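You operate a simulated robot arm through the tools that you are given. There is no shell and no other tool. Be economical: measure what you need, move in short steps, check, and stop when the job is done.

You run a simulated two-armed robot. Do the job below in one go: nothing can be reset, and whatever is moved stays where it is left.

## Task
Carry the silver rail to the rail rest and lock both its latches.
Fine: carry with both hands; lay it centred along the rest; latches after the rail is down; move the orange slider to 1.

The check looks at the end state, three seconds after you hand in, the way a careful person would. Anything else that was tipped, shoved, dropped, spilled or broken makes it a failure.

## Robot
Two 7-joint arms with two-finger parallel grippers on one trunk, on a base that drives. Base frame: it is fixed to the floor where the robot stands at the start and does not move with it; the origin is under the middle of the robot, x ahead of it, y to its left, z up; the surface under the hand at the start is at about z = 0.8. Readings come in m, rad, newtons and seconds.
The left shoulder is at the start at [0.07, 0.133, 1.126], the right one opposite. With the tool pointing down near the work surface each hand reaches from about 0.1 to 0.64 m from the robot's upright axis, wherever it stands, measured 20 degrees to its own side. Places, roughly: green latch [0.6, -1, 0.9]; orange slider [0.3, -0.8, 0.8]; rail rest [0.5, -0.8, 0.8]; red latch [0.6, -0.7, 0.9]. Payload 1.57 kg a hand.
The tool frame of a hand sits at the grasp point between the pads (the TCP): z along the fingers, y along the line on which they close. The tips reach 0.03 m beyond it. Largest opening 0.08 m; finger width 0.017, thickness 0.012; the body of the gripper, 0.04 by 0.082 m, starts 0.08 m behind the TCP.
Orientation is that of the tool frame in the base frame, as a unit quaternion [w, x, y, z]. With the fingers straight down and closing along the base's y, the tool's x points along the base's -x, its y along +y and its z along -z.

## Interface
- The arms move only by the tool jog_arm. It takes "left_increments", "right_increments" or both (then of equal length, played together; a hand with none holds still); each is a list of rows, each a list of 7 numbers: the finger opening in m, from 0 to 0.08, then the shift along the tool's x, y, z in m, then the turn, a rotation vector about the tool's x, y, z in rad. In form: [[claw, x, y, z, ax, ay, az], ...]. A call has 1 to 12 rows; each row shifts and turns the commanded pose from where the row before left it, along the tool's axes as they then stand. Each row takes 0.2 s and may step no farther than 0.05 m and 0.15 rad from the row before; otherwise, or with a gripper value out of range, the whole call is refused. A pose out of reach is approached as far as the arm can. The call stops where the force on the tool passes 40 N (or 10 N more than at its start, if that is more) or the arm is blocked; 0.2 s more then pass. Each finger travels about 0.153 m/s and halts on what it meets, pressing with about 30 N; the grip force reading is that of the motor and also rises with nothing between the fingers. The clock runs only during rows and for 0.2 s after the last one: add rows that do not move to give the fingers time. The reply holds the time, the measured pose of the TCP, the force on the tool along the base axes, the opening and the grip force, in the units named above and with some noise, with the torque about the TCP (base axes, N m) and any sound that the robot's microphone picked up, and new pictures: "views" is both (left out), scene, wrist or none (wrist: the cameras of the hands that moved).
- Cameras (640 x 400 px; columns grow to the right, rows downward): "scene" is now at [0.1186, -0.049, 1.3449]; the picture's right is [-0.59, -0.81, 0.00], its down [-0.54, 0.39, -0.74] and it looks along [0.60, -0.44, -0.67] (base axes); focal length 214 px, centre (320, 200). "left" rides on the left gripper at [0.072, 0.006, -0.122] in its tool frame; the picture's right is [-0.09, 1.00, 0.00], its down [-0.84, -0.08, -0.54] and it looks along [-0.54, -0.05, 0.84] (tool axes); focal length 238 px, centre (320, 200). "right" rides on the right gripper at [0.072, -0.007, -0.122] in its tool frame; the picture's right is [0.09, 1.00, 0.00], its down [-0.84, 0.08, -0.54] and it looks along [-0.54, 0.05, 0.84] (tool axes); focal length 238 px, centre (320, 200). There is no depth. A picture from a camera that has moved, and an enlarged one, comes with that camera's place and axes in the base frame and with its lens.
- raise_lower(by): slides the trunk up (or, below 0, down) by that many m; the arms and the scene camera ride with it, the base frame stays. It gives what a move gives, with no picture.
- steer(legs): drives the robot by 1 to 6 legs, each [ahead, left, turn to the left] in m, m and rad, along the robot's own axes; the way and the turn of a leg run together, so that a leg with both is an arc; at most 1.5 m and 3.142 rad a leg. The arms and the cameras ride along, it lands a little off, and it stops where it bumps. It gives what a move gives, and a new picture of the scene camera.
- head_to(pan, tilt): turns the head with the scene camera to pan (to the left, within 1.501 rad either way) and tilt (down, from -0.506 to 1.204), counted from straight ahead of the robot. It gives what a move gives, and a new picture of the scene camera.
- enlarge(camera, box): a new picture of the part [left, top, right, bottom] of that camera's present view, enlarged. No time passes.
- job_done(): hands the job in; it is judged then, once.

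Go step by step. Nothing tells you exact positions but the pictures and the camera data: compare them with the known pose of the tool, close in by small moves and look again before you grip or let go. The budget is 120 turns and 260 pictures, counting those below and the enlarged ones. Unless the task says otherwise, let go and move clear before handing in, and close with one line.

The tools are called as name(argument=value, ...) on one line, values as JSON. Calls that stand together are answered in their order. jog_arm: Moves the arms, as the interface text tells. Its arguments: {"type":"object","properties":{"left_increments":{"type":"array","items":{"type":"array","items":{"type":"number"}}},"right_increments":{"type":"array","items":{"type":"array","items":{"type":"number"}}},"views":{"type":"string","enum":["both","scene","wrist","none"]}},"required":[]} The other tools are called the same way: raise_lower (by) slides the trunk up or down; steer (legs) drives the base; head_to (pan, tilt) turns the head that bears the scene camera; enlarge (camera, box) takes an enlarged picture of a part of a camera's view; job_done () hands the job in.

At the start:

```text
clock: 0.0
left_tcp_pos: [0.4495, -0.0142, 1.19]
left_tcp_rot: [0.0, 0.0, 1.0, -0.002]
left_wrist_force: [-0.5, 0.1, 0.0]
left_wrist_torque: [0.0, 0.01, 0.0]
left_gripper_width: 0.0798
left_gripper_force: 0.1
right_tcp_pos: [0.3469, -0.4203, 1.182]
right_tcp_rot: [0.0, 0.001, 1.0, 0.001]
right_wrist_force: [0.2, -0.5, -0.3]
right_wrist_torque: [-0.02, -0.02, 0.03]
right_gripper_width: 0.0801
right_gripper_force: 0.1
trunk travel left (down, up): [-0.7, 0.24]
robot x, y, heading: [-0.0014, 0.003, 0.005]
head pan, tilt: [-0.625, 0.731]
```

scene: 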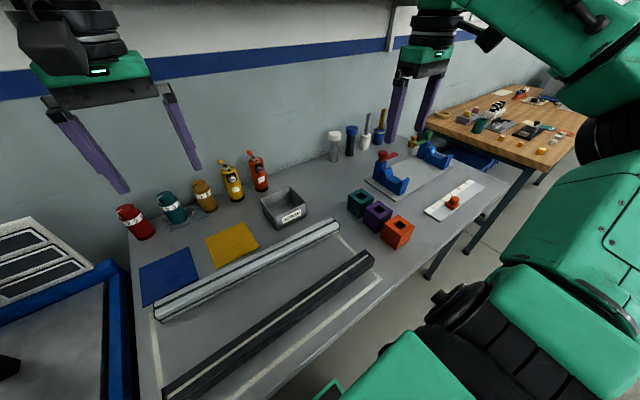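
right: 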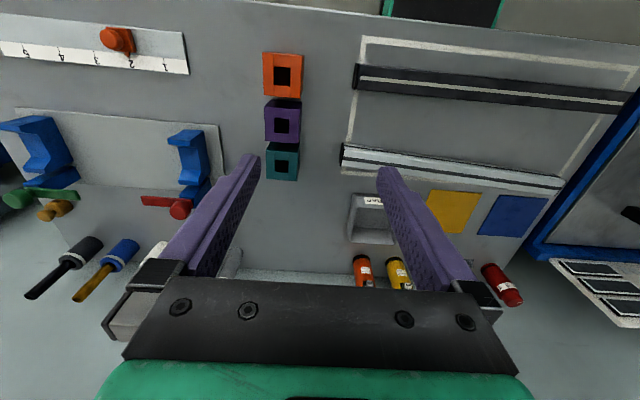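
left: 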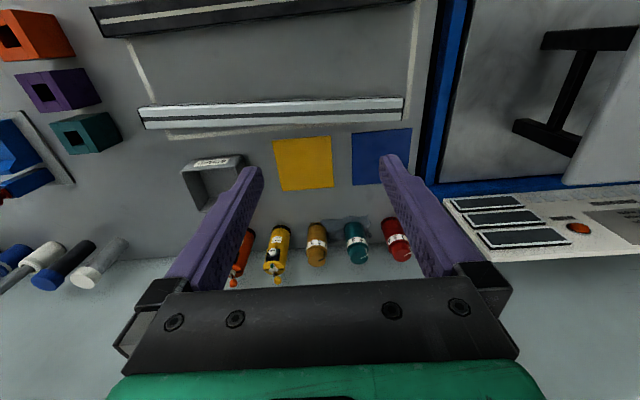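

The silver rail lies roughly along y from (0.46,-0.37) to (0.49,0.14), and the rest with its blue cradles is to the right at about y -0.65 and -0.92. I'll take closer looks before moving.

enlarge(camera="scene", box=[340, 120, 500, 220])

enlarge(camera="right", box=[0, 20, 240, 220])

enlarge(camera="left", box=[120, 60, 440, 220])

enlarge(camera="scene", box=[140, 200, 380, 350])

```text
4.00 times, centred on (420, 170) of scene
camera zoom: at [0.1186, -0.049, 1.3449], right [-0.59, -0.81, 0.0], down [-0.54, 0.39, -0.74], along [0.6, -0.44, -0.67], focal length 858 px, centre (-80, 320)
```

zoom: 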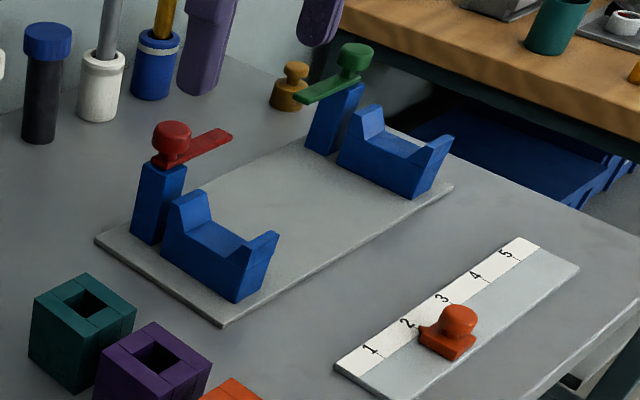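

```text
2.00 times, centred on (120, 120) of right
camera zoom: at [0.2756, -0.4292, 1.3061], right [-0.09, 1.0, 0.0], down [0.84, 0.08, 0.54], along [0.54, 0.05, -0.84], focal length 477 px, centre (720, 360)
```

zoom: 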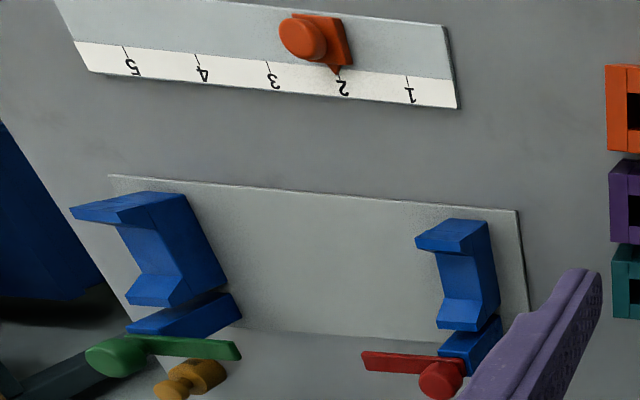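

```text
2.00 times, centred on (280, 140) of left
camera zoom: at [0.3775, -0.0073, 1.3111], right [0.09, 1.0, 0.0], down [0.84, -0.08, 0.54], along [0.54, -0.05, -0.84], focal length 477 px, centre (400, 320)
```

zoom: 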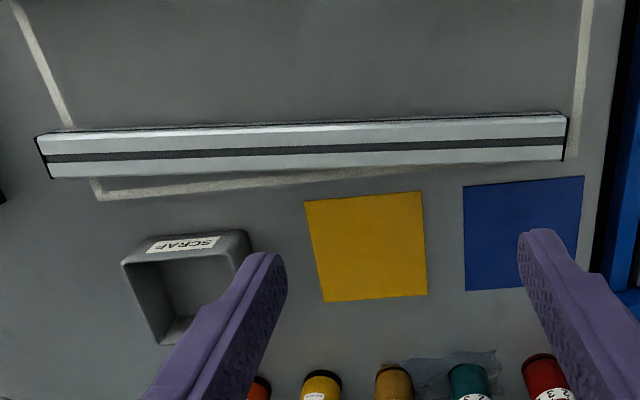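

```text
2.67 times, centred on (260, 275) of scene
camera zoom: at [0.1186, -0.049, 1.3449], right [-0.59, -0.81, 0.0], down [-0.54, 0.39, -0.74], along [0.6, -0.44, -0.67], focal length 572 px, centre (480, 0)
```

zoom: 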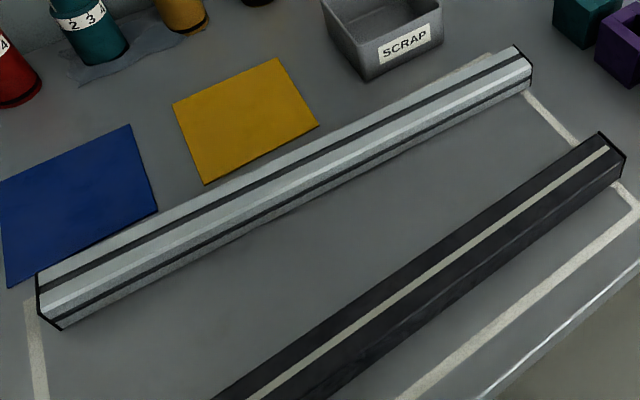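

The rest lies along y with cradles near y -0.683 and -0.983 (centre about (0.49,-0.833)), so I'll grip the rail at ±0.215 m from its middle, outside the cradles. First I'll shift the base right and turn both hands so the fingers close across the rail.

steer(legs=[[0, -0.118, 0]])

jog_arm(left_increments=[[0.08, 0, 0, 0, 0, 0, 0.1428], [0.08, 0, 0, 0, 0, 0, 0.1428], [0.08, 0, 0, 0, 0, 0, 0.1428], [0.08, 0, 0, 0, 0, 0, 0.1428], [0.08, 0, 0, 0, 0, 0, 0.1428], [0.08, 0, 0, 0, 0, 0, 0.1428], [0.08, 0, 0, 0, 0, 0, 0.1428], [0.08, 0, 0, 0, 0, 0, 0.1428], [0.08, 0, 0, 0, 0, 0, 0.1428], [0.08, 0, 0, 0, 0, 0, 0.1428], [0.08, 0, 0, 0, 0, 0, 0.1428]], right_increments=[[0.08, 0, 0, 0, 0, 0, -0.1428], [0.08, 0, 0, 0, 0, 0, -0.1428], [0.08, 0, 0, 0, 0, 0, -0.1428], [0.08, 0, 0, 0, 0, 0, -0.1428], [0.08, 0, 0, 0, 0, 0, -0.1428], [0.08, 0, 0, 0, 0, 0, -0.1428], [0.08, 0, 0, 0, 0, 0, -0.1428], [0.08, 0, 0, 0, 0, 0, -0.1428], [0.08, 0, 0, 0, 0, 0, -0.1428], [0.08, 0, 0, 0, 0, 0, -0.1428], [0.08, 0, 0, 0, 0, 0, -0.1428]])

```text
clock: 1.2
left_tcp_pos: [0.4489, -0.1301, 1.1899]
left_tcp_rot: [0.001, 0.0, 1.0, -0.001]
left_wrist_force: [0.7, 0.3, 0.2]
left_wrist_torque: [0.01, 0.0, 0.01]
left_gripper_width: 0.0802
left_gripper_force: 0.2
right_tcp_pos: [0.3465, -0.5353, 1.1829]
right_tcp_rot: [0.0, 0.0, 1.0, -0.001]
right_wrist_force: [-0.4, -0.2, 0.4]
right_wrist_torque: [0.02, 0.01, -0.02]
right_gripper_width: 0.0798
right_gripper_force: 0.1
trunk travel left (down, up): [-0.7, 0.24]
robot x, y, heading: [-0.0003, -0.1167, 0.001]
head pan, tilt: [-0.625, 0.731]
camera scene: at [0.1185, -0.1649, 1.345], right [-0.58, -0.81, 0.0], down [-0.54, 0.39, -0.74], along [0.6, -0.44, -0.67], focal length 214 px, centre (320, 200)
```

scene: 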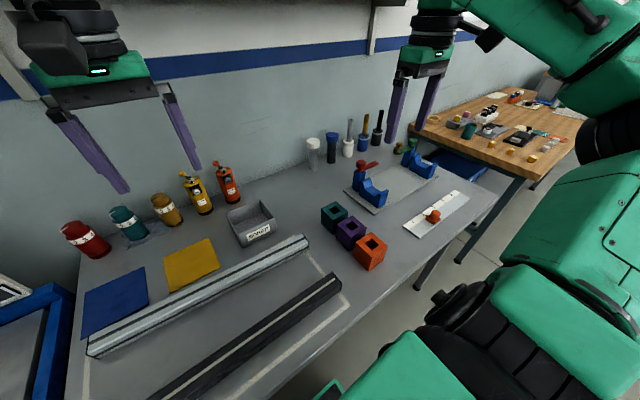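

```text
clock: 3.6
left_tcp_pos: [0.4487, -0.1306, 1.1902]
left_tcp_rot: [0.0, 0.707, 0.707, 0.0]
left_wrist_force: [-0.6, -1.0, -0.5]
left_wrist_torque: [-0.02, 0.02, 0.0]
left_gripper_width: 0.0799
left_gripper_force: 0.0
right_tcp_pos: [0.3477, -0.5359, 1.1837]
right_tcp_rot: [0.0, 0.709, -0.705, 0.0]
right_wrist_force: [-0.1, -1.1, -0.2]
right_wrist_torque: [-0.02, -0.01, -0.01]
right_gripper_width: 0.08
right_gripper_force: 0.0
trunk travel left (down, up): [-0.7, 0.24]
robot x, y, heading: [-0.0002, -0.1157, -0.0]
head pan, tilt: [-0.625, 0.731]
camera scene: at [0.1186, -0.1667, 1.3449], right [-0.58, -0.81, 0.0], down [-0.54, 0.39, -0.74], along [0.6, -0.44, -0.67], focal length 214 px, centre (320, 200)
camera right: at [0.3544, -0.6114, 1.3068], right [-1.0, -0.1, 0.0], down [-0.08, 0.84, 0.54], along [-0.05, 0.54, -0.84], focal length 238 px, centre (320, 200)
camera left: at [0.4563, -0.0597, 1.3116], right [1.0, -0.09, 0.0], down [-0.08, -0.84, 0.54], along [-0.05, -0.54, -0.84], focal length 238 px, centre (320, 200)
```

scene: 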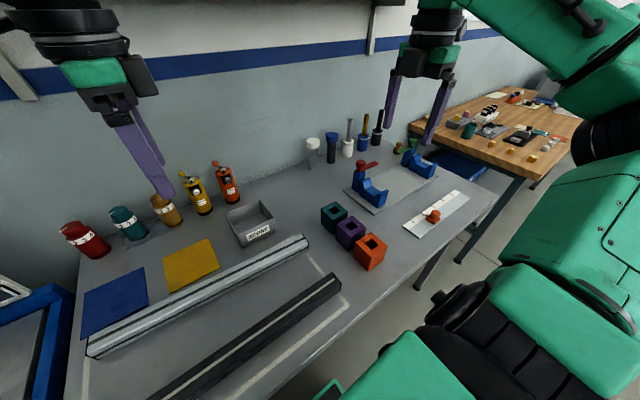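
right: 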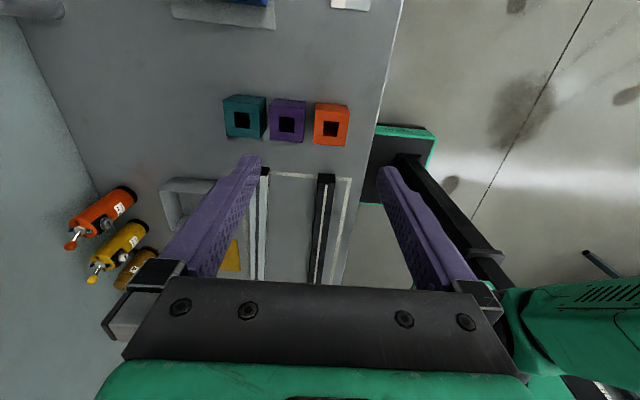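
left: 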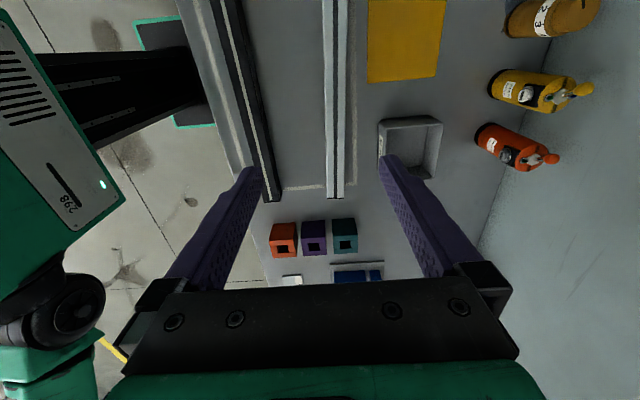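

Both hands turned cleanly. Next I move them above the grasp points and halfway down, with a small yaw to match the rail.

jog_arm(left_increments=[[0.08, 0.0385, 0.0058, 0, 0, 0, 0], [0.08, 0.0385, 0.0058, 0, 0, 0, 0], [0.08, 0.0385, 0.0058, 0, 0, 0, 0], [0.08, 0.0385, 0.0058, 0, 0, 0, 0], [0.08, 0.0385, 0.0058, 0, 0, 0, 0], [0.08, 0.0385, 0.0058, 0, 0, 0, 0], [0.08, 0, 0, 0.045, 0, 0, 0.05], [0.08, 0, 0, 0.045, 0, 0, 0], [0.08, 0, 0, 0.045, 0, 0, 0], [0.08, 0, 0, 0.045, 0, 0, 0], [0.08, 0, 0, 0.02, 0, 0, 0]], right_increments=[[0.08, -0.0343, -0.019, 0, 0, 0, 0], [0.08, -0.0343, -0.019, 0, 0, 0, 0], [0.08, -0.0343, -0.019, 0, 0, 0, 0], [0.08, -0.0343, -0.019, 0, 0, 0, 0], [0.08, -0.0343, -0.019, 0, 0, 0, 0], [0.08, -0.0343, -0.019, 0, 0, 0, 0], [0.08, 0, 0, 0.045, 0, 0, 0.05], [0.08, 0, 0, 0.045, 0, 0, 0], [0.08, 0, 0, 0.045, 0, 0, 0], [0.08, 0, 0, 0.045, 0, 0, 0], [0.08, 0, 0, 0.014, 0, 0, 0]])

```text
clock: 6.0
left_tcp_pos: [0.4834, 0.101, 0.99]
left_tcp_rot: [0.001, 0.723, 0.69, 0.001]
left_wrist_force: [-0.8, -0.2, 0.9]
left_wrist_torque: [0.02, 0.02, -0.01]
left_gripper_width: 0.0803
left_gripper_force: 0.1
right_tcp_pos: [0.4604, -0.3327, 0.9886]
right_tcp_rot: [0.001, -0.69, 0.724, 0.0]
right_wrist_force: [-0.3, -0.3, 0.1]
right_wrist_torque: [-0.01, 0.0, 0.01]
right_gripper_width: 0.08
right_gripper_force: 0.1
trunk travel left (down, up): [-0.7, 0.24]
robot x, y, heading: [0.0015, -0.1192, 0.0]
head pan, tilt: [-0.625, 0.731]
camera scene: at [0.1185, -0.1662, 1.345], right [-0.58, -0.81, 0.0], down [-0.54, 0.39, -0.74], along [0.6, -0.44, -0.67], focal length 214 px, centre (320, 200)
camera right: at [0.4643, -0.4062, 1.112], right [-1.0, -0.04, 0.0], down [-0.04, 0.84, 0.54], along [-0.02, 0.54, -0.84], focal length 238 px, centre (320, 200)
camera left: at [0.4937, 0.1712, 1.1113], right [0.99, -0.14, 0.0], down [-0.12, -0.83, 0.54], along [-0.07, -0.54, -0.84], focal length 238 px, centre (320, 200)
```

scene: 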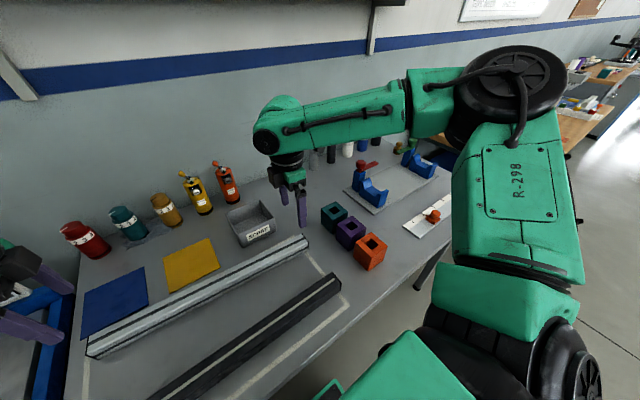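
right: 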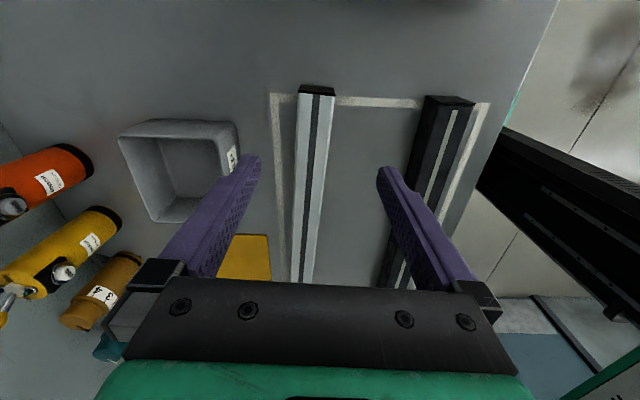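
left: 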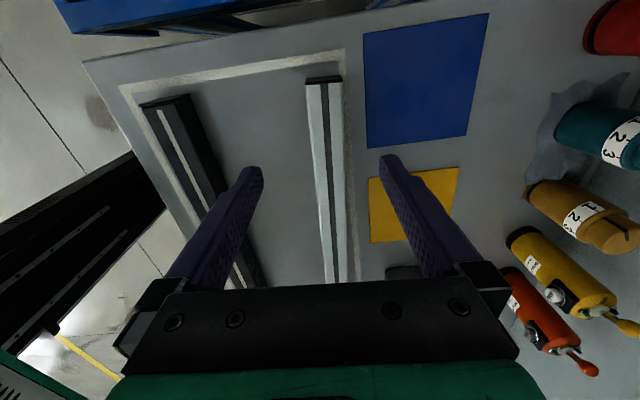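

The rail is about 0.038 wide and centred near y = -0.112; both hands need about 6–7 mm more x. I'll correct that and descend in steps to the grasp height.

jog_arm(left_increments=[[0.08, 0, 0.007, 0, 0, 0, 0.005], [0.08, 0, 0, 0.04, 0, 0, 0], [0.08, 0, 0, 0.04, 0, 0, 0], [0.08, 0, 0, 0.03, 0, 0, 0], [0.08, 0, 0, 0.02, 0, 0, 0], [0.08, 0, 0, 0.01, 0, 0, 0]], right_increments=[[0.08, 0, -0.006, 0, 0, 0, 0.005], [0.08, 0, 0, 0.04, 0, 0, 0], [0.08, 0, 0, 0.04, 0, 0, 0], [0.08, 0, 0, 0.03, 0, 0, 0], [0.08, 0, 0, 0.02, 0, 0, 0], [0.08, 0, 0, 0.01, 0, 0, 0]])

```text
clock: 7.4
left_tcp_pos: [0.4895, 0.1001, 0.8502]
left_tcp_rot: [0.001, 0.725, 0.688, 0.0]
left_wrist_force: [0.9, 0.4, 0.2]
left_wrist_torque: [0.0, 0.01, 0.02]
left_gripper_width: 0.08
left_gripper_force: 0.2
right_tcp_pos: [0.4671, -0.3328, 0.8486]
right_tcp_rot: [0.0, -0.688, 0.726, 0.001]
right_wrist_force: [-0.1, 0.2, -0.1]
right_wrist_torque: [0.01, 0.0, 0.01]
right_gripper_width: 0.0798
right_gripper_force: 0.0
trunk travel left (down, up): [-0.7, 0.24]
robot x, y, heading: [-0.0036, -0.1186, 0.002]
head pan, tilt: [-0.625, 0.731]
camera scene: at [0.1189, -0.1666, 1.3449], right [-0.58, -0.81, 0.0], down [-0.54, 0.39, -0.74], along [0.6, -0.44, -0.67], focal length 214 px, centre (320, 200)
camera right: at [0.4705, -0.4067, 0.971], right [-1.0, -0.04, 0.0], down [-0.03, 0.84, 0.54], along [-0.02, 0.54, -0.84], focal length 238 px, centre (320, 200)
camera left: at [0.501, 0.1712, 0.9705], right [0.99, -0.14, 0.0], down [-0.12, -0.83, 0.54], along [-0.08, -0.54, -0.84], focal length 238 px, centre (320, 200)
```

scene: 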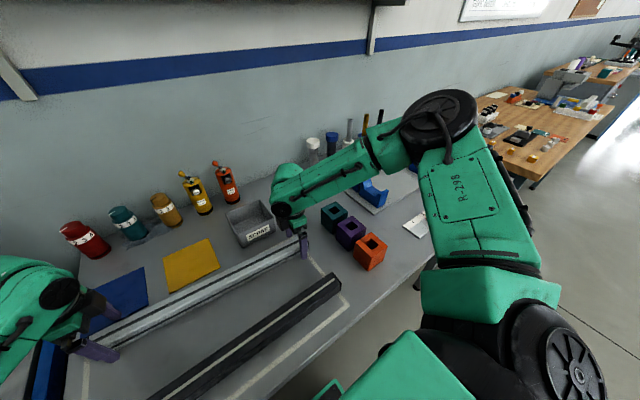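
right: 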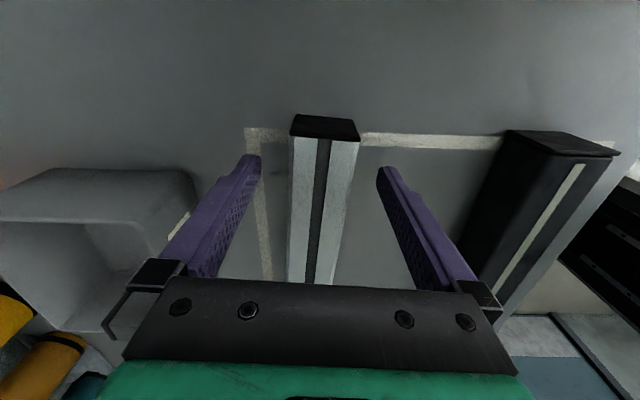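
left: 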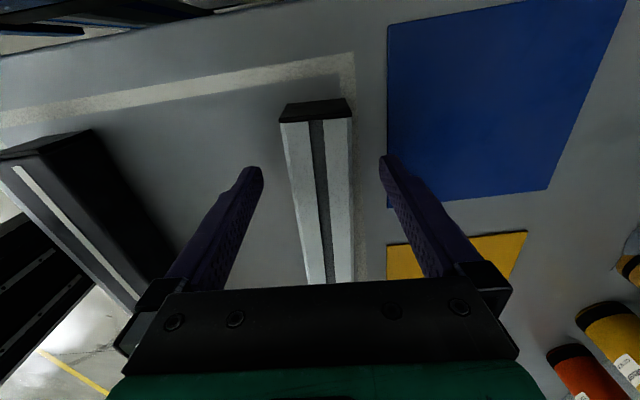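

The rail sits between the fingers of both hands. I'll descend another 12 mm and close gently.

jog_arm(left_increments=[[0.08, 0, 0, 0.013, 0, 0, 0], [0.06, 0, 0, 0, 0, 0, 0], [0.045, 0, 0, 0, 0, 0, 0], [0.03, 0, 0, 0, 0, 0, 0], [0.02, 0, 0, 0, 0, 0, 0], [0.02, 0, 0, 0, 0, 0, 0]], right_increments=[[0.08, 0, 0, 0.012, 0, 0, 0], [0.06, 0, 0, 0, 0, 0, 0], [0.045, 0, 0, 0, 0, 0, 0], [0.03, 0, 0, 0, 0, 0, 0], [0.02, 0, 0, 0, 0, 0, 0], [0.02, 0, 0, 0, 0, 0, 0]], views="wrist")

```text
clock: 8.8
left_tcp_pos: [0.4903, 0.0996, 0.8381]
left_tcp_rot: [0.001, 0.725, 0.688, 0.0]
left_wrist_force: [-0.8, 0.5, 2.3]
left_wrist_torque: [-0.1, 0.08, -0.02]
left_gripper_width: 0.0397
left_gripper_force: 30.3
right_tcp_pos: [0.4658, -0.3315, 0.838]
right_tcp_rot: [0.0, -0.688, 0.726, 0.0]
right_wrist_force: [0.8, -1.2, 0.2]
right_wrist_torque: [-0.14, -0.06, 0.04]
right_gripper_width: 0.0397
right_gripper_force: 30.1
trunk travel left (down, up): [-0.7, 0.24]
robot x, y, heading: [0.0009, -0.1208, 0.002]
head pan, tilt: [-0.625, 0.731]
camera right: at [0.4703, -0.4065, 0.9599], right [-1.0, -0.04, 0.0], down [-0.03, 0.84, 0.54], along [-0.02, 0.54, -0.84], focal length 238 px, centre (320, 200)
camera left: at [0.5009, 0.1709, 0.9582], right [0.99, -0.14, 0.0], down [-0.12, -0.83, 0.54], along [-0.08, -0.54, -0.84], focal length 238 px, centre (320, 200)
```

right: 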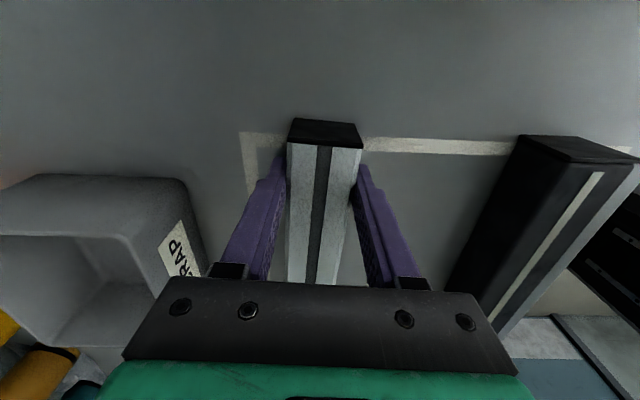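
left: 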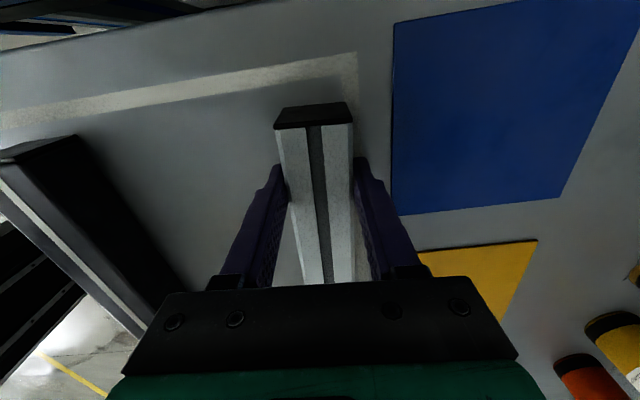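

Both hands hold the rail (width 0.0397). I'll lift with the trunk so both hands rise together.

raise_lower(by=0.2)

head_to(pan=-0.5, tilt=0.8)

```text
clock: 11.0
left_tcp_pos: [0.4913, 0.1006, 1.0368]
left_tcp_rot: [0.001, 0.725, 0.688, -0.001]
left_wrist_force: [-0.5, 1.8, -2.5]
left_wrist_torque: [-0.14, 0.04, -0.13]
left_gripper_width: 0.04
left_gripper_force: 30.4
right_tcp_pos: [0.4682, -0.3313, 1.0365]
right_tcp_rot: [-0.001, -0.688, 0.726, 0.0]
right_wrist_force: [0.8, -0.7, -3.8]
right_wrist_torque: [-0.19, -0.04, -0.07]
right_gripper_width: 0.04
right_gripper_force: 30.4
trunk travel left (down, up): [-0.9, 0.04]
robot x, y, heading: [0.0024, -0.1179, 0.004]
head pan, tilt: [-0.625, 0.731]
```

```text
clock: 11.7
left_tcp_pos: [0.4917, 0.099, 1.0369]
left_tcp_rot: [0.001, 0.726, 0.688, -0.002]
left_wrist_force: [0.0, 1.4, -3.1]
left_wrist_torque: [-0.06, 0.05, -0.08]
left_gripper_width: 0.0398
left_gripper_force: 30.1
right_tcp_pos: [0.468, -0.3318, 1.0361]
right_tcp_rot: [-0.001, -0.688, 0.726, 0.002]
right_wrist_force: [0.2, -0.6, -3.6]
right_wrist_torque: [-0.07, -0.06, -0.04]
right_gripper_width: 0.0396
right_gripper_force: 29.9
trunk travel left (down, up): [-0.9, 0.04]
robot x, y, heading: [-0.0002, -0.1171, 0.003]
head pan, tilt: [-0.499, 0.799]
camera scene: at [0.1231, -0.1562, 1.5392], right [-0.48, -0.88, 0.0], down [-0.63, 0.34, -0.7], along [0.61, -0.33, -0.72], focal length 214 px, centre (320, 200)
```

scene: 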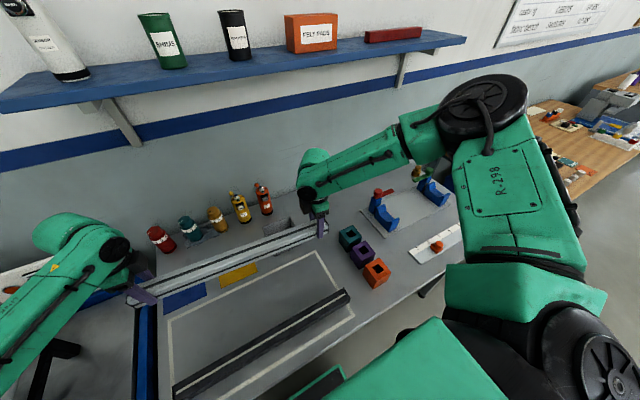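

The rail is up, level, clear of everything. Now I drive right along the table and turn by +0.055 rad so the rail aligns with the rest.

steer(legs=[[0, -0.745, 0], [0, 0, 0.053]])

jog_arm(left_increments=[[0.02, 0, 0, 0, 0, 0, 0]], right_increments=[[0.02, 0, 0, 0, 0, 0, 0]], views="wrist")

```text
clock: 16.1
left_tcp_pos: [0.4813, -0.6085, 1.0377]
left_tcp_rot: [0.0, 0.705, 0.709, 0.001]
left_wrist_force: [-0.8, 1.6, -4.7]
left_wrist_torque: [0.09, 0.14, -0.1]
left_gripper_width: 0.0399
left_gripper_force: 29.3
right_tcp_pos: [0.4815, -1.0408, 1.0358]
right_tcp_rot: [0.0, 0.709, -0.705, -0.001]
right_wrist_force: [0.7, -1.5, -3.2]
right_wrist_torque: [0.09, -0.09, -0.08]
right_gripper_width: 0.0399
right_gripper_force: 29.9
trunk travel left (down, up): [-0.9, 0.04]
robot x, y, heading: [0.0006, -0.8525, 0.063]
head pan, tilt: [-0.499, 0.799]
camera scene: at [0.1276, -0.8867, 1.5391], right [-0.43, -0.9, 0.0], down [-0.65, 0.31, -0.7], along [0.63, -0.3, -0.72], focal length 214 px, centre (320, 200)
```

scene: 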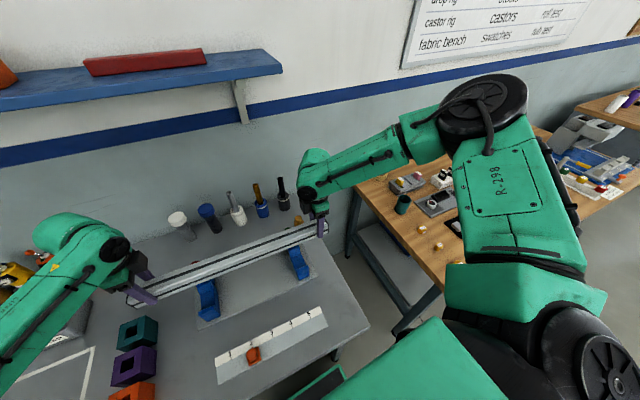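

```text
clock: 16.5
left_tcp_pos: [0.4811, -0.6063, 1.0362]
left_tcp_rot: [0.0, 0.704, 0.71, -0.001]
left_wrist_force: [0.4, -0.5, -2.8]
left_wrist_torque: [-0.01, -0.04, 0.01]
left_gripper_width: 0.0399
left_gripper_force: 29.9
right_tcp_pos: [0.482, -1.0398, 1.0353]
right_tcp_rot: [0.001, 0.709, -0.705, 0.0]
right_wrist_force: [-0.6, -0.1, -4.0]
right_wrist_torque: [-0.02, 0.02, -0.06]
right_gripper_width: 0.0398
right_gripper_force: 30.3
trunk travel left (down, up): [-0.9, 0.04]
robot x, y, heading: [0.0025, -0.8514, 0.056]
head pan, tilt: [-0.499, 0.799]
camera right: at [0.4898, -1.1134, 1.1593], right [-1.0, -0.1, 0.0], down [-0.08, 0.84, 0.54], along [-0.05, 0.54, -0.84], focal length 238 px, centre (320, 200)
camera left: at [0.4868, -0.5351, 1.1571], right [1.0, -0.09, 0.0], down [-0.07, -0.84, 0.54], along [-0.05, -0.54, -0.84], focal length 238 px, centre (320, 200)
```

right: 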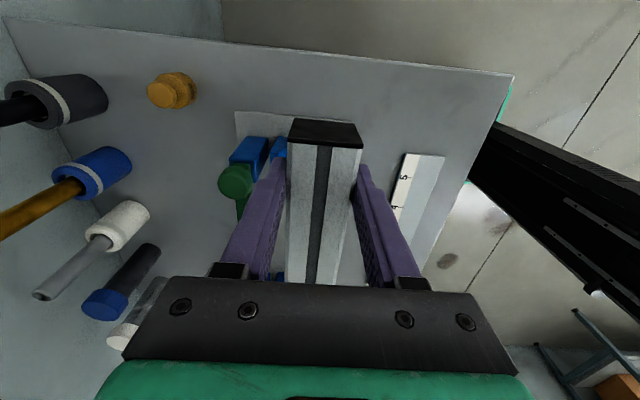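
left: 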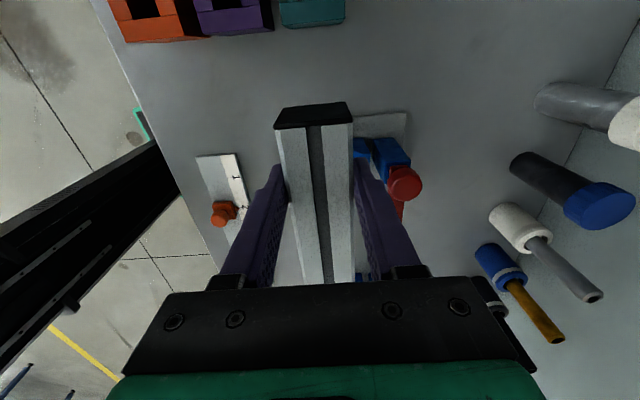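

The rail hovers above the rest, centred near (0.4815,-0.819), parallel to it; plate ends suggest the rest's centre at about y -0.825. I'll enlarge to measure the cradles.

head_to(pan=-0.1, tilt=0.95)

enlarge(camera="scene", box=[220, 100, 420, 225])

enlarge(camera="right", box=[200, 90, 440, 290])

enlarge(camera="left", box=[200, 90, 440, 290])

```text
clock: 17.4
left_tcp_pos: [0.4813, -0.607, 1.0358]
left_tcp_rot: [0.0, 0.705, 0.709, 0.0]
left_wrist_force: [-0.9, -0.9, -3.3]
left_wrist_torque: [-0.08, 0.12, -0.09]
left_gripper_width: 0.0402
left_gripper_force: 29.8
right_tcp_pos: [0.4817, -1.0406, 1.0362]
right_tcp_rot: [0.001, 0.709, -0.705, 0.0]
right_wrist_force: [-0.5, 0.1, -3.9]
right_wrist_torque: [-0.04, -0.1, -0.06]
right_gripper_width: 0.04
right_gripper_force: 29.9
trunk travel left (down, up): [-0.9, 0.04]
robot x, y, heading: [0.004, -0.8564, 0.059]
head pan, tilt: [-0.099, 0.949]
camera scene: at [0.1272, -0.8532, 1.5277], right [-0.04, -1.0, 0.0], down [-0.81, 0.03, -0.58], along [0.58, -0.02, -0.81], focal length 214 px, centre (320, 200)
```

scene: 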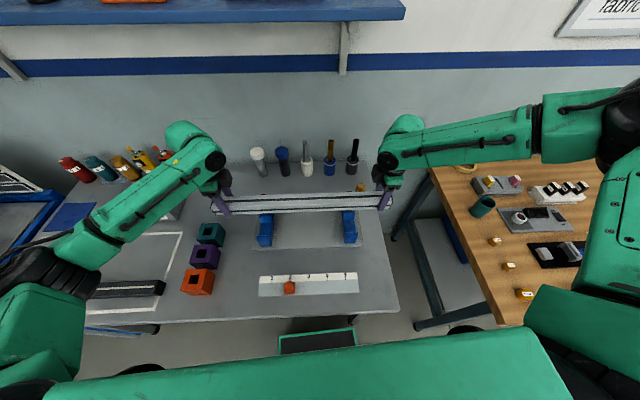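

```text
3.20 times, centred on (320, 162) of scene
camera zoom: at [0.1272, -0.8532, 1.5277], right [-0.04, -1.0, 0.0], down [-0.81, 0.03, -0.58], along [0.58, -0.02, -0.81], focal length 686 px, centre (320, 320)
```

zoom: 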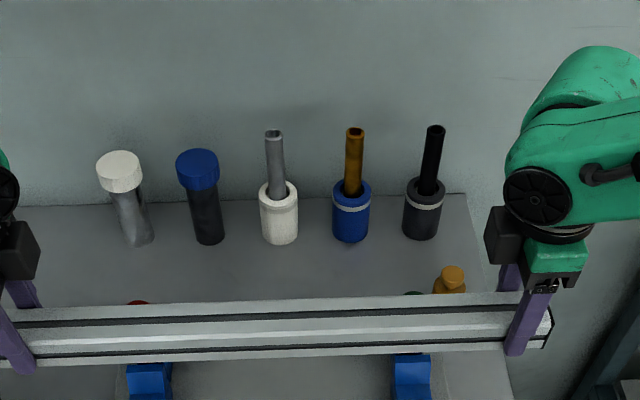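

```text
2.00 times, centred on (320, 190) of right
camera zoom: at [0.4899, -1.1141, 1.1593], right [-1.0, -0.1, 0.0], down [-0.08, 0.84, 0.54], along [-0.05, 0.54, -0.84], focal length 477 px, centre (320, 220)
```

zoom: 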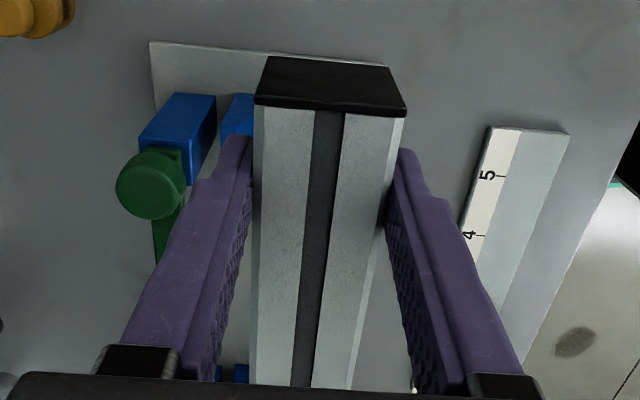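

```text
2.00 times, centred on (320, 190) of left
camera zoom: at [0.4869, -0.5358, 1.1576], right [1.0, -0.09, 0.0], down [-0.07, -0.84, 0.54], along [-0.05, -0.54, -0.84], focal length 477 px, centre (320, 220)
```

zoom: 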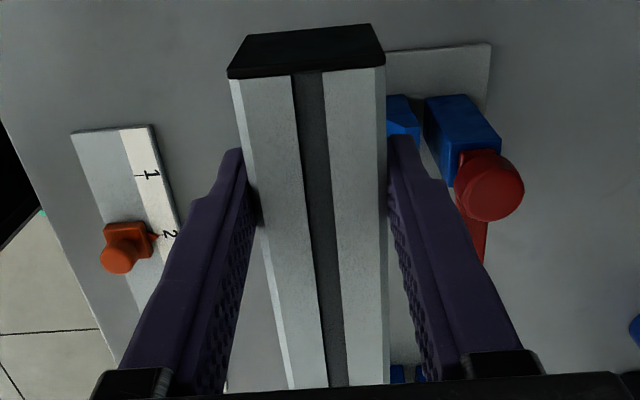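

The head now looks straight onto the rest; I'll zoom on the cradles below the rail.

enlarge(camera="scene", box=[240, 180, 400, 280])

```text
4.00 times, centred on (320, 230) of scene
camera zoom: at [0.1272, -0.8532, 1.5277], right [-0.04, -1.0, 0.0], down [-0.81, 0.03, -0.58], along [0.58, -0.02, -0.81], focal length 858 px, centre (320, 80)
```

zoom: 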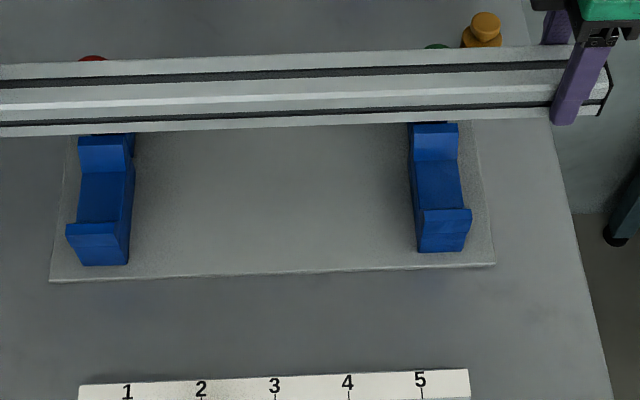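

The rest's centre comes out at about (0.4985, -0.825), with cradle prong tops at z ≈ 0.872. I'll shift both hands together by +17 mm in x and -6 mm in y, then lower to just above the prongs and look.

jog_arm(left_increments=[[0.02, -0.003, 0.0085, 0, 0, 0, 0], [0.02, -0.003, 0.0085, 0, 0, 0, 0], [0.02, 0, 0, 0.025, 0, 0, 0], [0.02, 0, 0, 0.025, 0, 0, 0], [0.02, 0, 0, 0.025, 0, 0, 0], [0.02, 0, 0, 0.025, 0, 0, 0], [0.02, 0, 0, 0.01, 0, 0, 0]], right_increments=[[0.02, 0.003, -0.0085, 0, 0, 0, 0], [0.02, 0.003, -0.0085, 0, 0, 0, 0], [0.02, 0, 0, 0.025, 0, 0, 0], [0.02, 0, 0, 0.025, 0, 0, 0], [0.02, 0, 0, 0.025, 0, 0, 0], [0.02, 0, 0, 0.025, 0, 0, 0], [0.02, 0, 0, 0.01, 0, 0, 0]], views="both")

enlarge(camera="scene", box=[220, 170, 420, 295])

```text
clock: 19.0
left_tcp_pos: [0.4965, -0.6155, 0.9245]
left_tcp_rot: [0.001, 0.706, 0.708, -0.003]
left_wrist_force: [-4.2, -23.9, -1.1]
left_wrist_torque: [-0.55, -0.09, -0.56]
left_gripper_width: 0.0408
left_gripper_force: 30.4
right_tcp_pos: [0.473, -1.0586, 0.9579]
right_tcp_rot: [-0.003, 0.71, -0.704, -0.001]
right_wrist_force: [4.1, 25.2, -6.2]
right_wrist_torque: [0.44, 0.01, -0.56]
right_gripper_width: 0.0408
right_gripper_force: 30.1
right hand out of reach, approached as far as the arm can: row 4, 5, 6, 7
trunk travel left (down, up): [-0.9, 0.04]
robot x, y, heading: [0.0029, -0.8531, 0.057]
head pan, tilt: [-0.099, 0.949]
camera scene: at [0.1276, -0.8524, 1.5276], right [-0.04, -1.0, 0.0], down [-0.81, 0.03, -0.58], along [0.58, -0.02, -0.81], focal length 214 px, centre (320, 200)
camera right: at [0.4799, -1.1331, 1.0808], right [-1.0, -0.1, 0.0], down [-0.08, 0.83, 0.55], along [-0.05, 0.54, -0.84], focal length 238 px, centre (320, 200)
camera left: at [0.5033, -0.5429, 1.0443], right [1.0, -0.09, 0.0], down [-0.07, -0.83, 0.55], along [-0.05, -0.55, -0.84], focal length 238 px, centre (320, 200)
```

scene: 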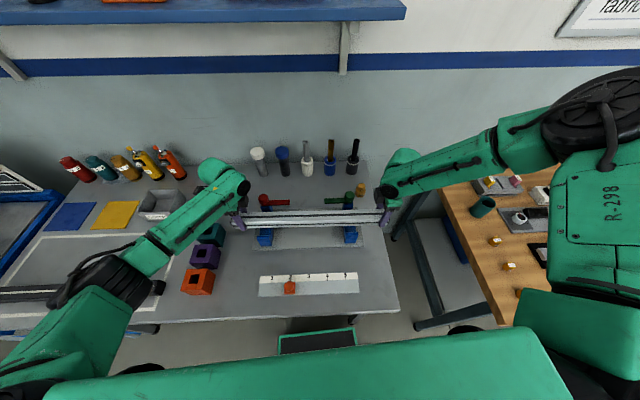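
right: 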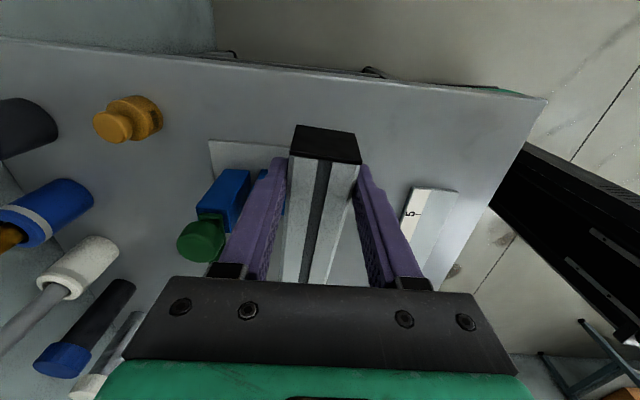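
left: 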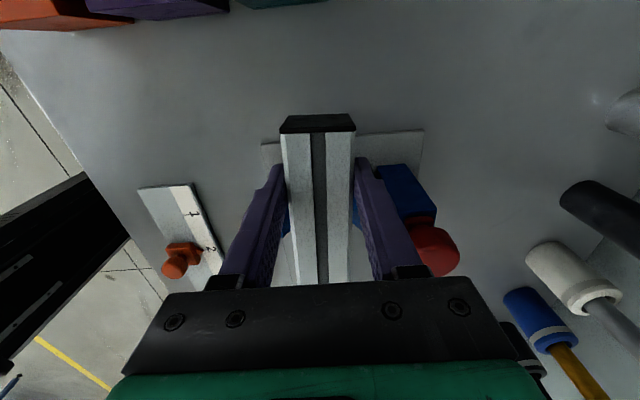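

```text
3.20 times, centred on (320, 232) of scene
camera zoom: at [0.1276, -0.8524, 1.5276], right [-0.04, -1.0, 0.0], down [-0.81, 0.03, -0.58], along [0.58, -0.02, -0.81], focal length 686 px, centre (320, 96)
```

zoom: 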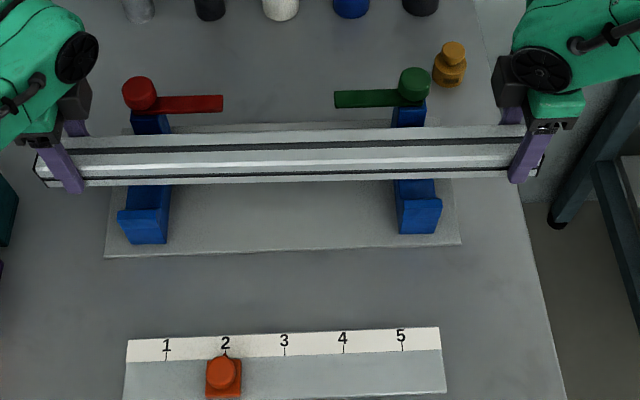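

The right hand hit its reach limit because the trunk is high, so the rail tilted slightly and the hands slid a bit along it. I'll back up a little to see how the commanded pose behaves, then level it and lower with the trunk instead.

jog_arm(left_increments=[[0.02, 0, 0, -0.015, 0, 0, 0], [0.02, 0, 0, -0.02, 0, 0, 0]], right_increments=[[0.02, 0, 0, -0.015, 0, 0, 0], [0.02, 0, 0, -0.02, 0, 0, 0]], views="none")

```text
clock: 19.6
left_tcp_pos: [0.4964, -0.6148, 0.9619]
left_tcp_rot: [0.001, 0.706, 0.709, -0.002]
left_wrist_force: [-3.6, -23.3, -3.4]
left_wrist_torque: [0.03, -0.05, -0.6]
left_gripper_width: 0.041
left_gripper_force: 29.9
right_tcp_pos: [0.4713, -1.0612, 0.9932]
right_tcp_rot: [-0.002, 0.709, -0.705, -0.001]
right_wrist_force: [2.8, 22.4, -3.0]
right_wrist_torque: [0.75, -0.1, -0.59]
right_gripper_width: 0.0407
right_gripper_force: 30.1
trunk travel left (down, up): [-0.9, 0.04]
robot x, y, heading: [0.0043, -0.8546, 0.057]
head pan, tilt: [-0.099, 0.949]
```

The commanded pose is clamped to where the arm got, so I now level the hands and bring the right hand back into line at a height it reaches, easing the pull along the rail.

jog_arm(left_increments=[[0.02, 0, 0, -0.02, 0, 0, 0], [0.02, 0, 0, -0.02, 0, 0, 0], [0.02, 0, 0, -0.018, 0, 0, 0], [0.02, 0, 0, -0.012, 0, 0, 0]], right_increments=[[0.02, 0, 0, -0.012, 0, 0, 0], [0.02, 0, 0, -0.012, 0, 0, 0], [0.02, 0, -0.013, -0.013, 0, 0, 0], [0.02, -0.004, -0.0135, 0, 0, 0, 0]], views="none")

```text
clock: 20.6
left_tcp_pos: [0.4977, -0.6084, 1.0302]
left_tcp_rot: [-0.004, 0.702, 0.712, 0.001]
left_wrist_force: [-0.7, 8.5, -8.3]
left_wrist_torque: [0.97, 0.12, -0.4]
left_gripper_width: 0.0399
left_gripper_force: 30.1
right_tcp_pos: [0.4982, -1.0604, 1.0285]
right_tcp_rot: [0.004, 0.709, -0.705, 0.0]
right_wrist_force: [0.5, -8.4, 0.0]
right_wrist_torque: [0.78, -0.1, 0.07]
right_gripper_width: 0.0397
right_gripper_force: 30.6
trunk travel left (down, up): [-0.9, 0.04]
robot x, y, heading: [0.0019, -0.8562, 0.059]
head pan, tilt: [-0.099, 0.949]
```

The hands are level and in line again with little internal force. I relieve the slight compression and lower with the trunk by 0.10.

jog_arm(left_increments=[[0.02, 0.003, 0, 0, 0, 0, 0]], right_increments=[[0.02, 0, 0, 0.0, 0, 0, 0]], views="none")

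raise_lower(by=-0.1)

jog_arm(left_increments=[[0.02, 0, 0, 0, 0, 0, 0]], right_increments=[[0.02, 0, 0, 0, 0, 0, 0]], views="both")

enlarge(camera="scene", box=[220, 150, 420, 275])

```text
clock: 21.0
left_tcp_pos: [0.4973, -0.6082, 1.0324]
left_tcp_rot: [-0.002, 0.704, 0.711, 0.001]
left_wrist_force: [-0.4, 13.8, -4.0]
left_wrist_torque: [0.88, 0.24, -0.28]
left_gripper_width: 0.0397
left_gripper_force: 30.2
right_tcp_pos: [0.4966, -1.0594, 1.0292]
right_tcp_rot: [0.003, 0.709, -0.705, 0.0]
right_wrist_force: [0.4, -13.1, -3.3]
right_wrist_torque: [-0.66, -0.25, -0.34]
right_gripper_width: 0.0397
right_gripper_force: 30.2
trunk travel left (down, up): [-0.9, 0.04]
robot x, y, heading: [0.0004, -0.8543, 0.061]
head pan, tilt: [-0.099, 0.949]
```

```text
clock: 22.3
left_tcp_pos: [0.4983, -0.6088, 0.9318]
left_tcp_rot: [-0.001, 0.705, 0.71, 0.001]
left_wrist_force: [-1.5, 25.8, -3.4]
left_wrist_torque: [0.43, 0.23, -0.33]
left_gripper_width: 0.0399
left_gripper_force: 30.3
right_tcp_pos: [0.497, -1.058, 0.9289]
right_tcp_rot: [0.001, 0.708, -0.706, 0.0]
right_wrist_force: [0.9, -24.6, -2.8]
right_wrist_torque: [-0.33, -0.18, -0.16]
right_gripper_width: 0.0397
right_gripper_force: 30.2
trunk travel left (down, up): [-0.8, 0.14]
robot x, y, heading: [0.0049, -0.8557, 0.056]
head pan, tilt: [-0.099, 0.949]
```

```text
clock: 22.7
left_tcp_pos: [0.4958, -0.6078, 0.932]
left_tcp_rot: [-0.001, 0.704, 0.71, 0.001]
left_wrist_force: [-1.6, 24.1, -3.8]
left_wrist_torque: [0.46, 0.2, -0.31]
left_gripper_width: 0.0398
left_gripper_force: 30.2
right_tcp_pos: [0.4969, -1.0581, 0.9289]
right_tcp_rot: [0.001, 0.709, -0.706, 0.0]
right_wrist_force: [0.9, -25.0, -3.3]
right_wrist_torque: [-0.26, -0.19, -0.16]
right_gripper_width: 0.0397
right_gripper_force: 29.9
trunk travel left (down, up): [-0.8, 0.14]
robot x, y, heading: [0.0043, -0.8522, 0.062]
head pan, tilt: [-0.099, 0.949]
camera scene: at [0.1274, -0.8529, 1.4277], right [-0.04, -1.0, 0.0], down [-0.81, 0.03, -0.58], along [0.58, -0.02, -0.81], focal length 214 px, centre (320, 200)
camera right: at [0.5053, -1.1318, 1.052], right [-1.0, -0.1, 0.0], down [-0.08, 0.84, 0.54], along [-0.05, 0.54, -0.84], focal length 238 px, centre (320, 200)
camera left: at [0.5038, -0.5369, 1.0528], right [1.0, -0.08, 0.0], down [-0.07, -0.84, 0.54], along [-0.05, -0.54, -0.84], focal length 238 px, centre (320, 200)
```

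scene: 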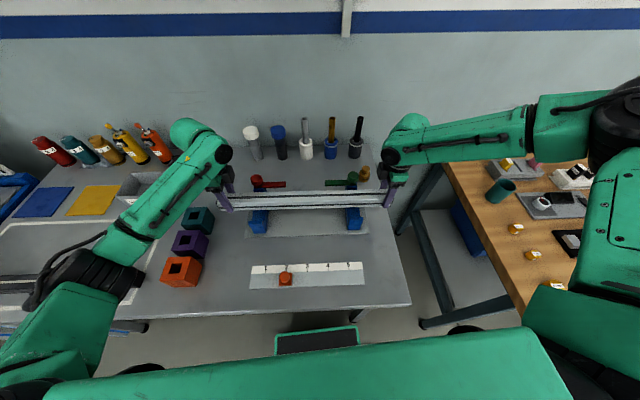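
right: 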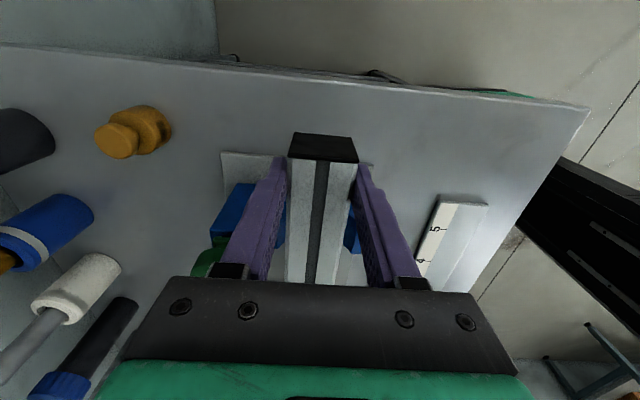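
left: 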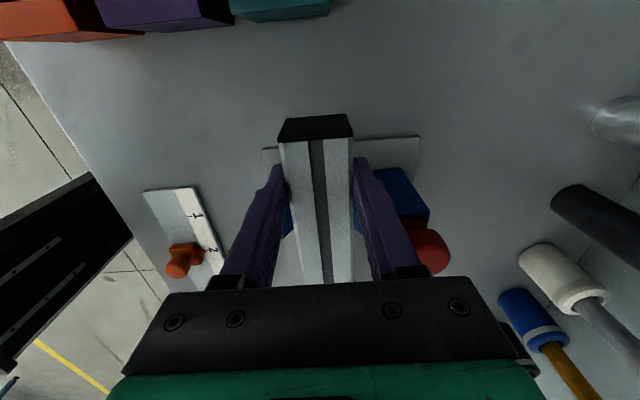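

```text
3.20 times, centred on (320, 212) of scene
camera zoom: at [0.1274, -0.8529, 1.4277], right [-0.04, -1.0, 0.0], down [-0.81, 0.03, -0.58], along [0.58, -0.02, -0.81], focal length 686 px, centre (320, 160)
```

zoom: 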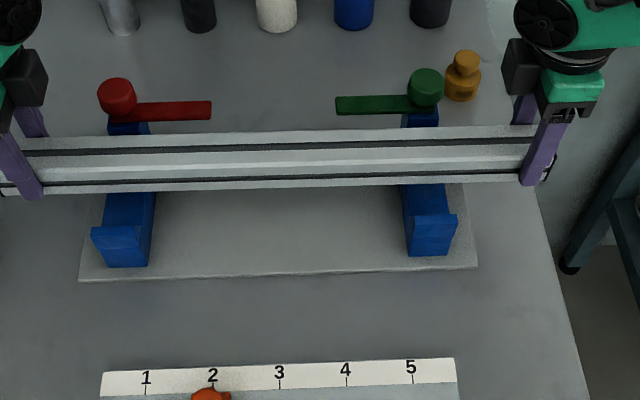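

Internal compression of about 25 N has built up between the hands; I'll ease the hands apart a few millimetres before lowering.

jog_arm(left_increments=[[0.02, 0.002, 0, 0, 0, 0, 0], [0.02, 0, 0, 0, 0, 0, 0]], right_increments=[[0.02, 0.002, 0, 0, 0, 0, 0], [0.02, 0, 0, 0, 0, 0, 0]], views="none")

```text
clock: 23.3
left_tcp_pos: [0.4959, -0.6086, 0.9317]
left_tcp_rot: [0.001, 0.706, 0.708, -0.002]
left_wrist_force: [0.3, 7.9, -3.4]
left_wrist_torque: [0.87, -0.06, 0.05]
left_gripper_width: 0.0398
left_gripper_force: 30.1
right_tcp_pos: [0.4973, -1.0584, 0.9297]
right_tcp_rot: [0.0, 0.71, -0.704, -0.002]
right_wrist_force: [-0.2, -7.2, -2.9]
right_wrist_torque: [-0.96, 0.1, -0.07]
right_gripper_width: 0.0399
right_gripper_force: 29.9
trunk travel left (down, up): [-0.8, 0.14]
robot x, y, heading: [-0.0008, -0.853, 0.063]
head pan, tilt: [-0.099, 0.949]
```

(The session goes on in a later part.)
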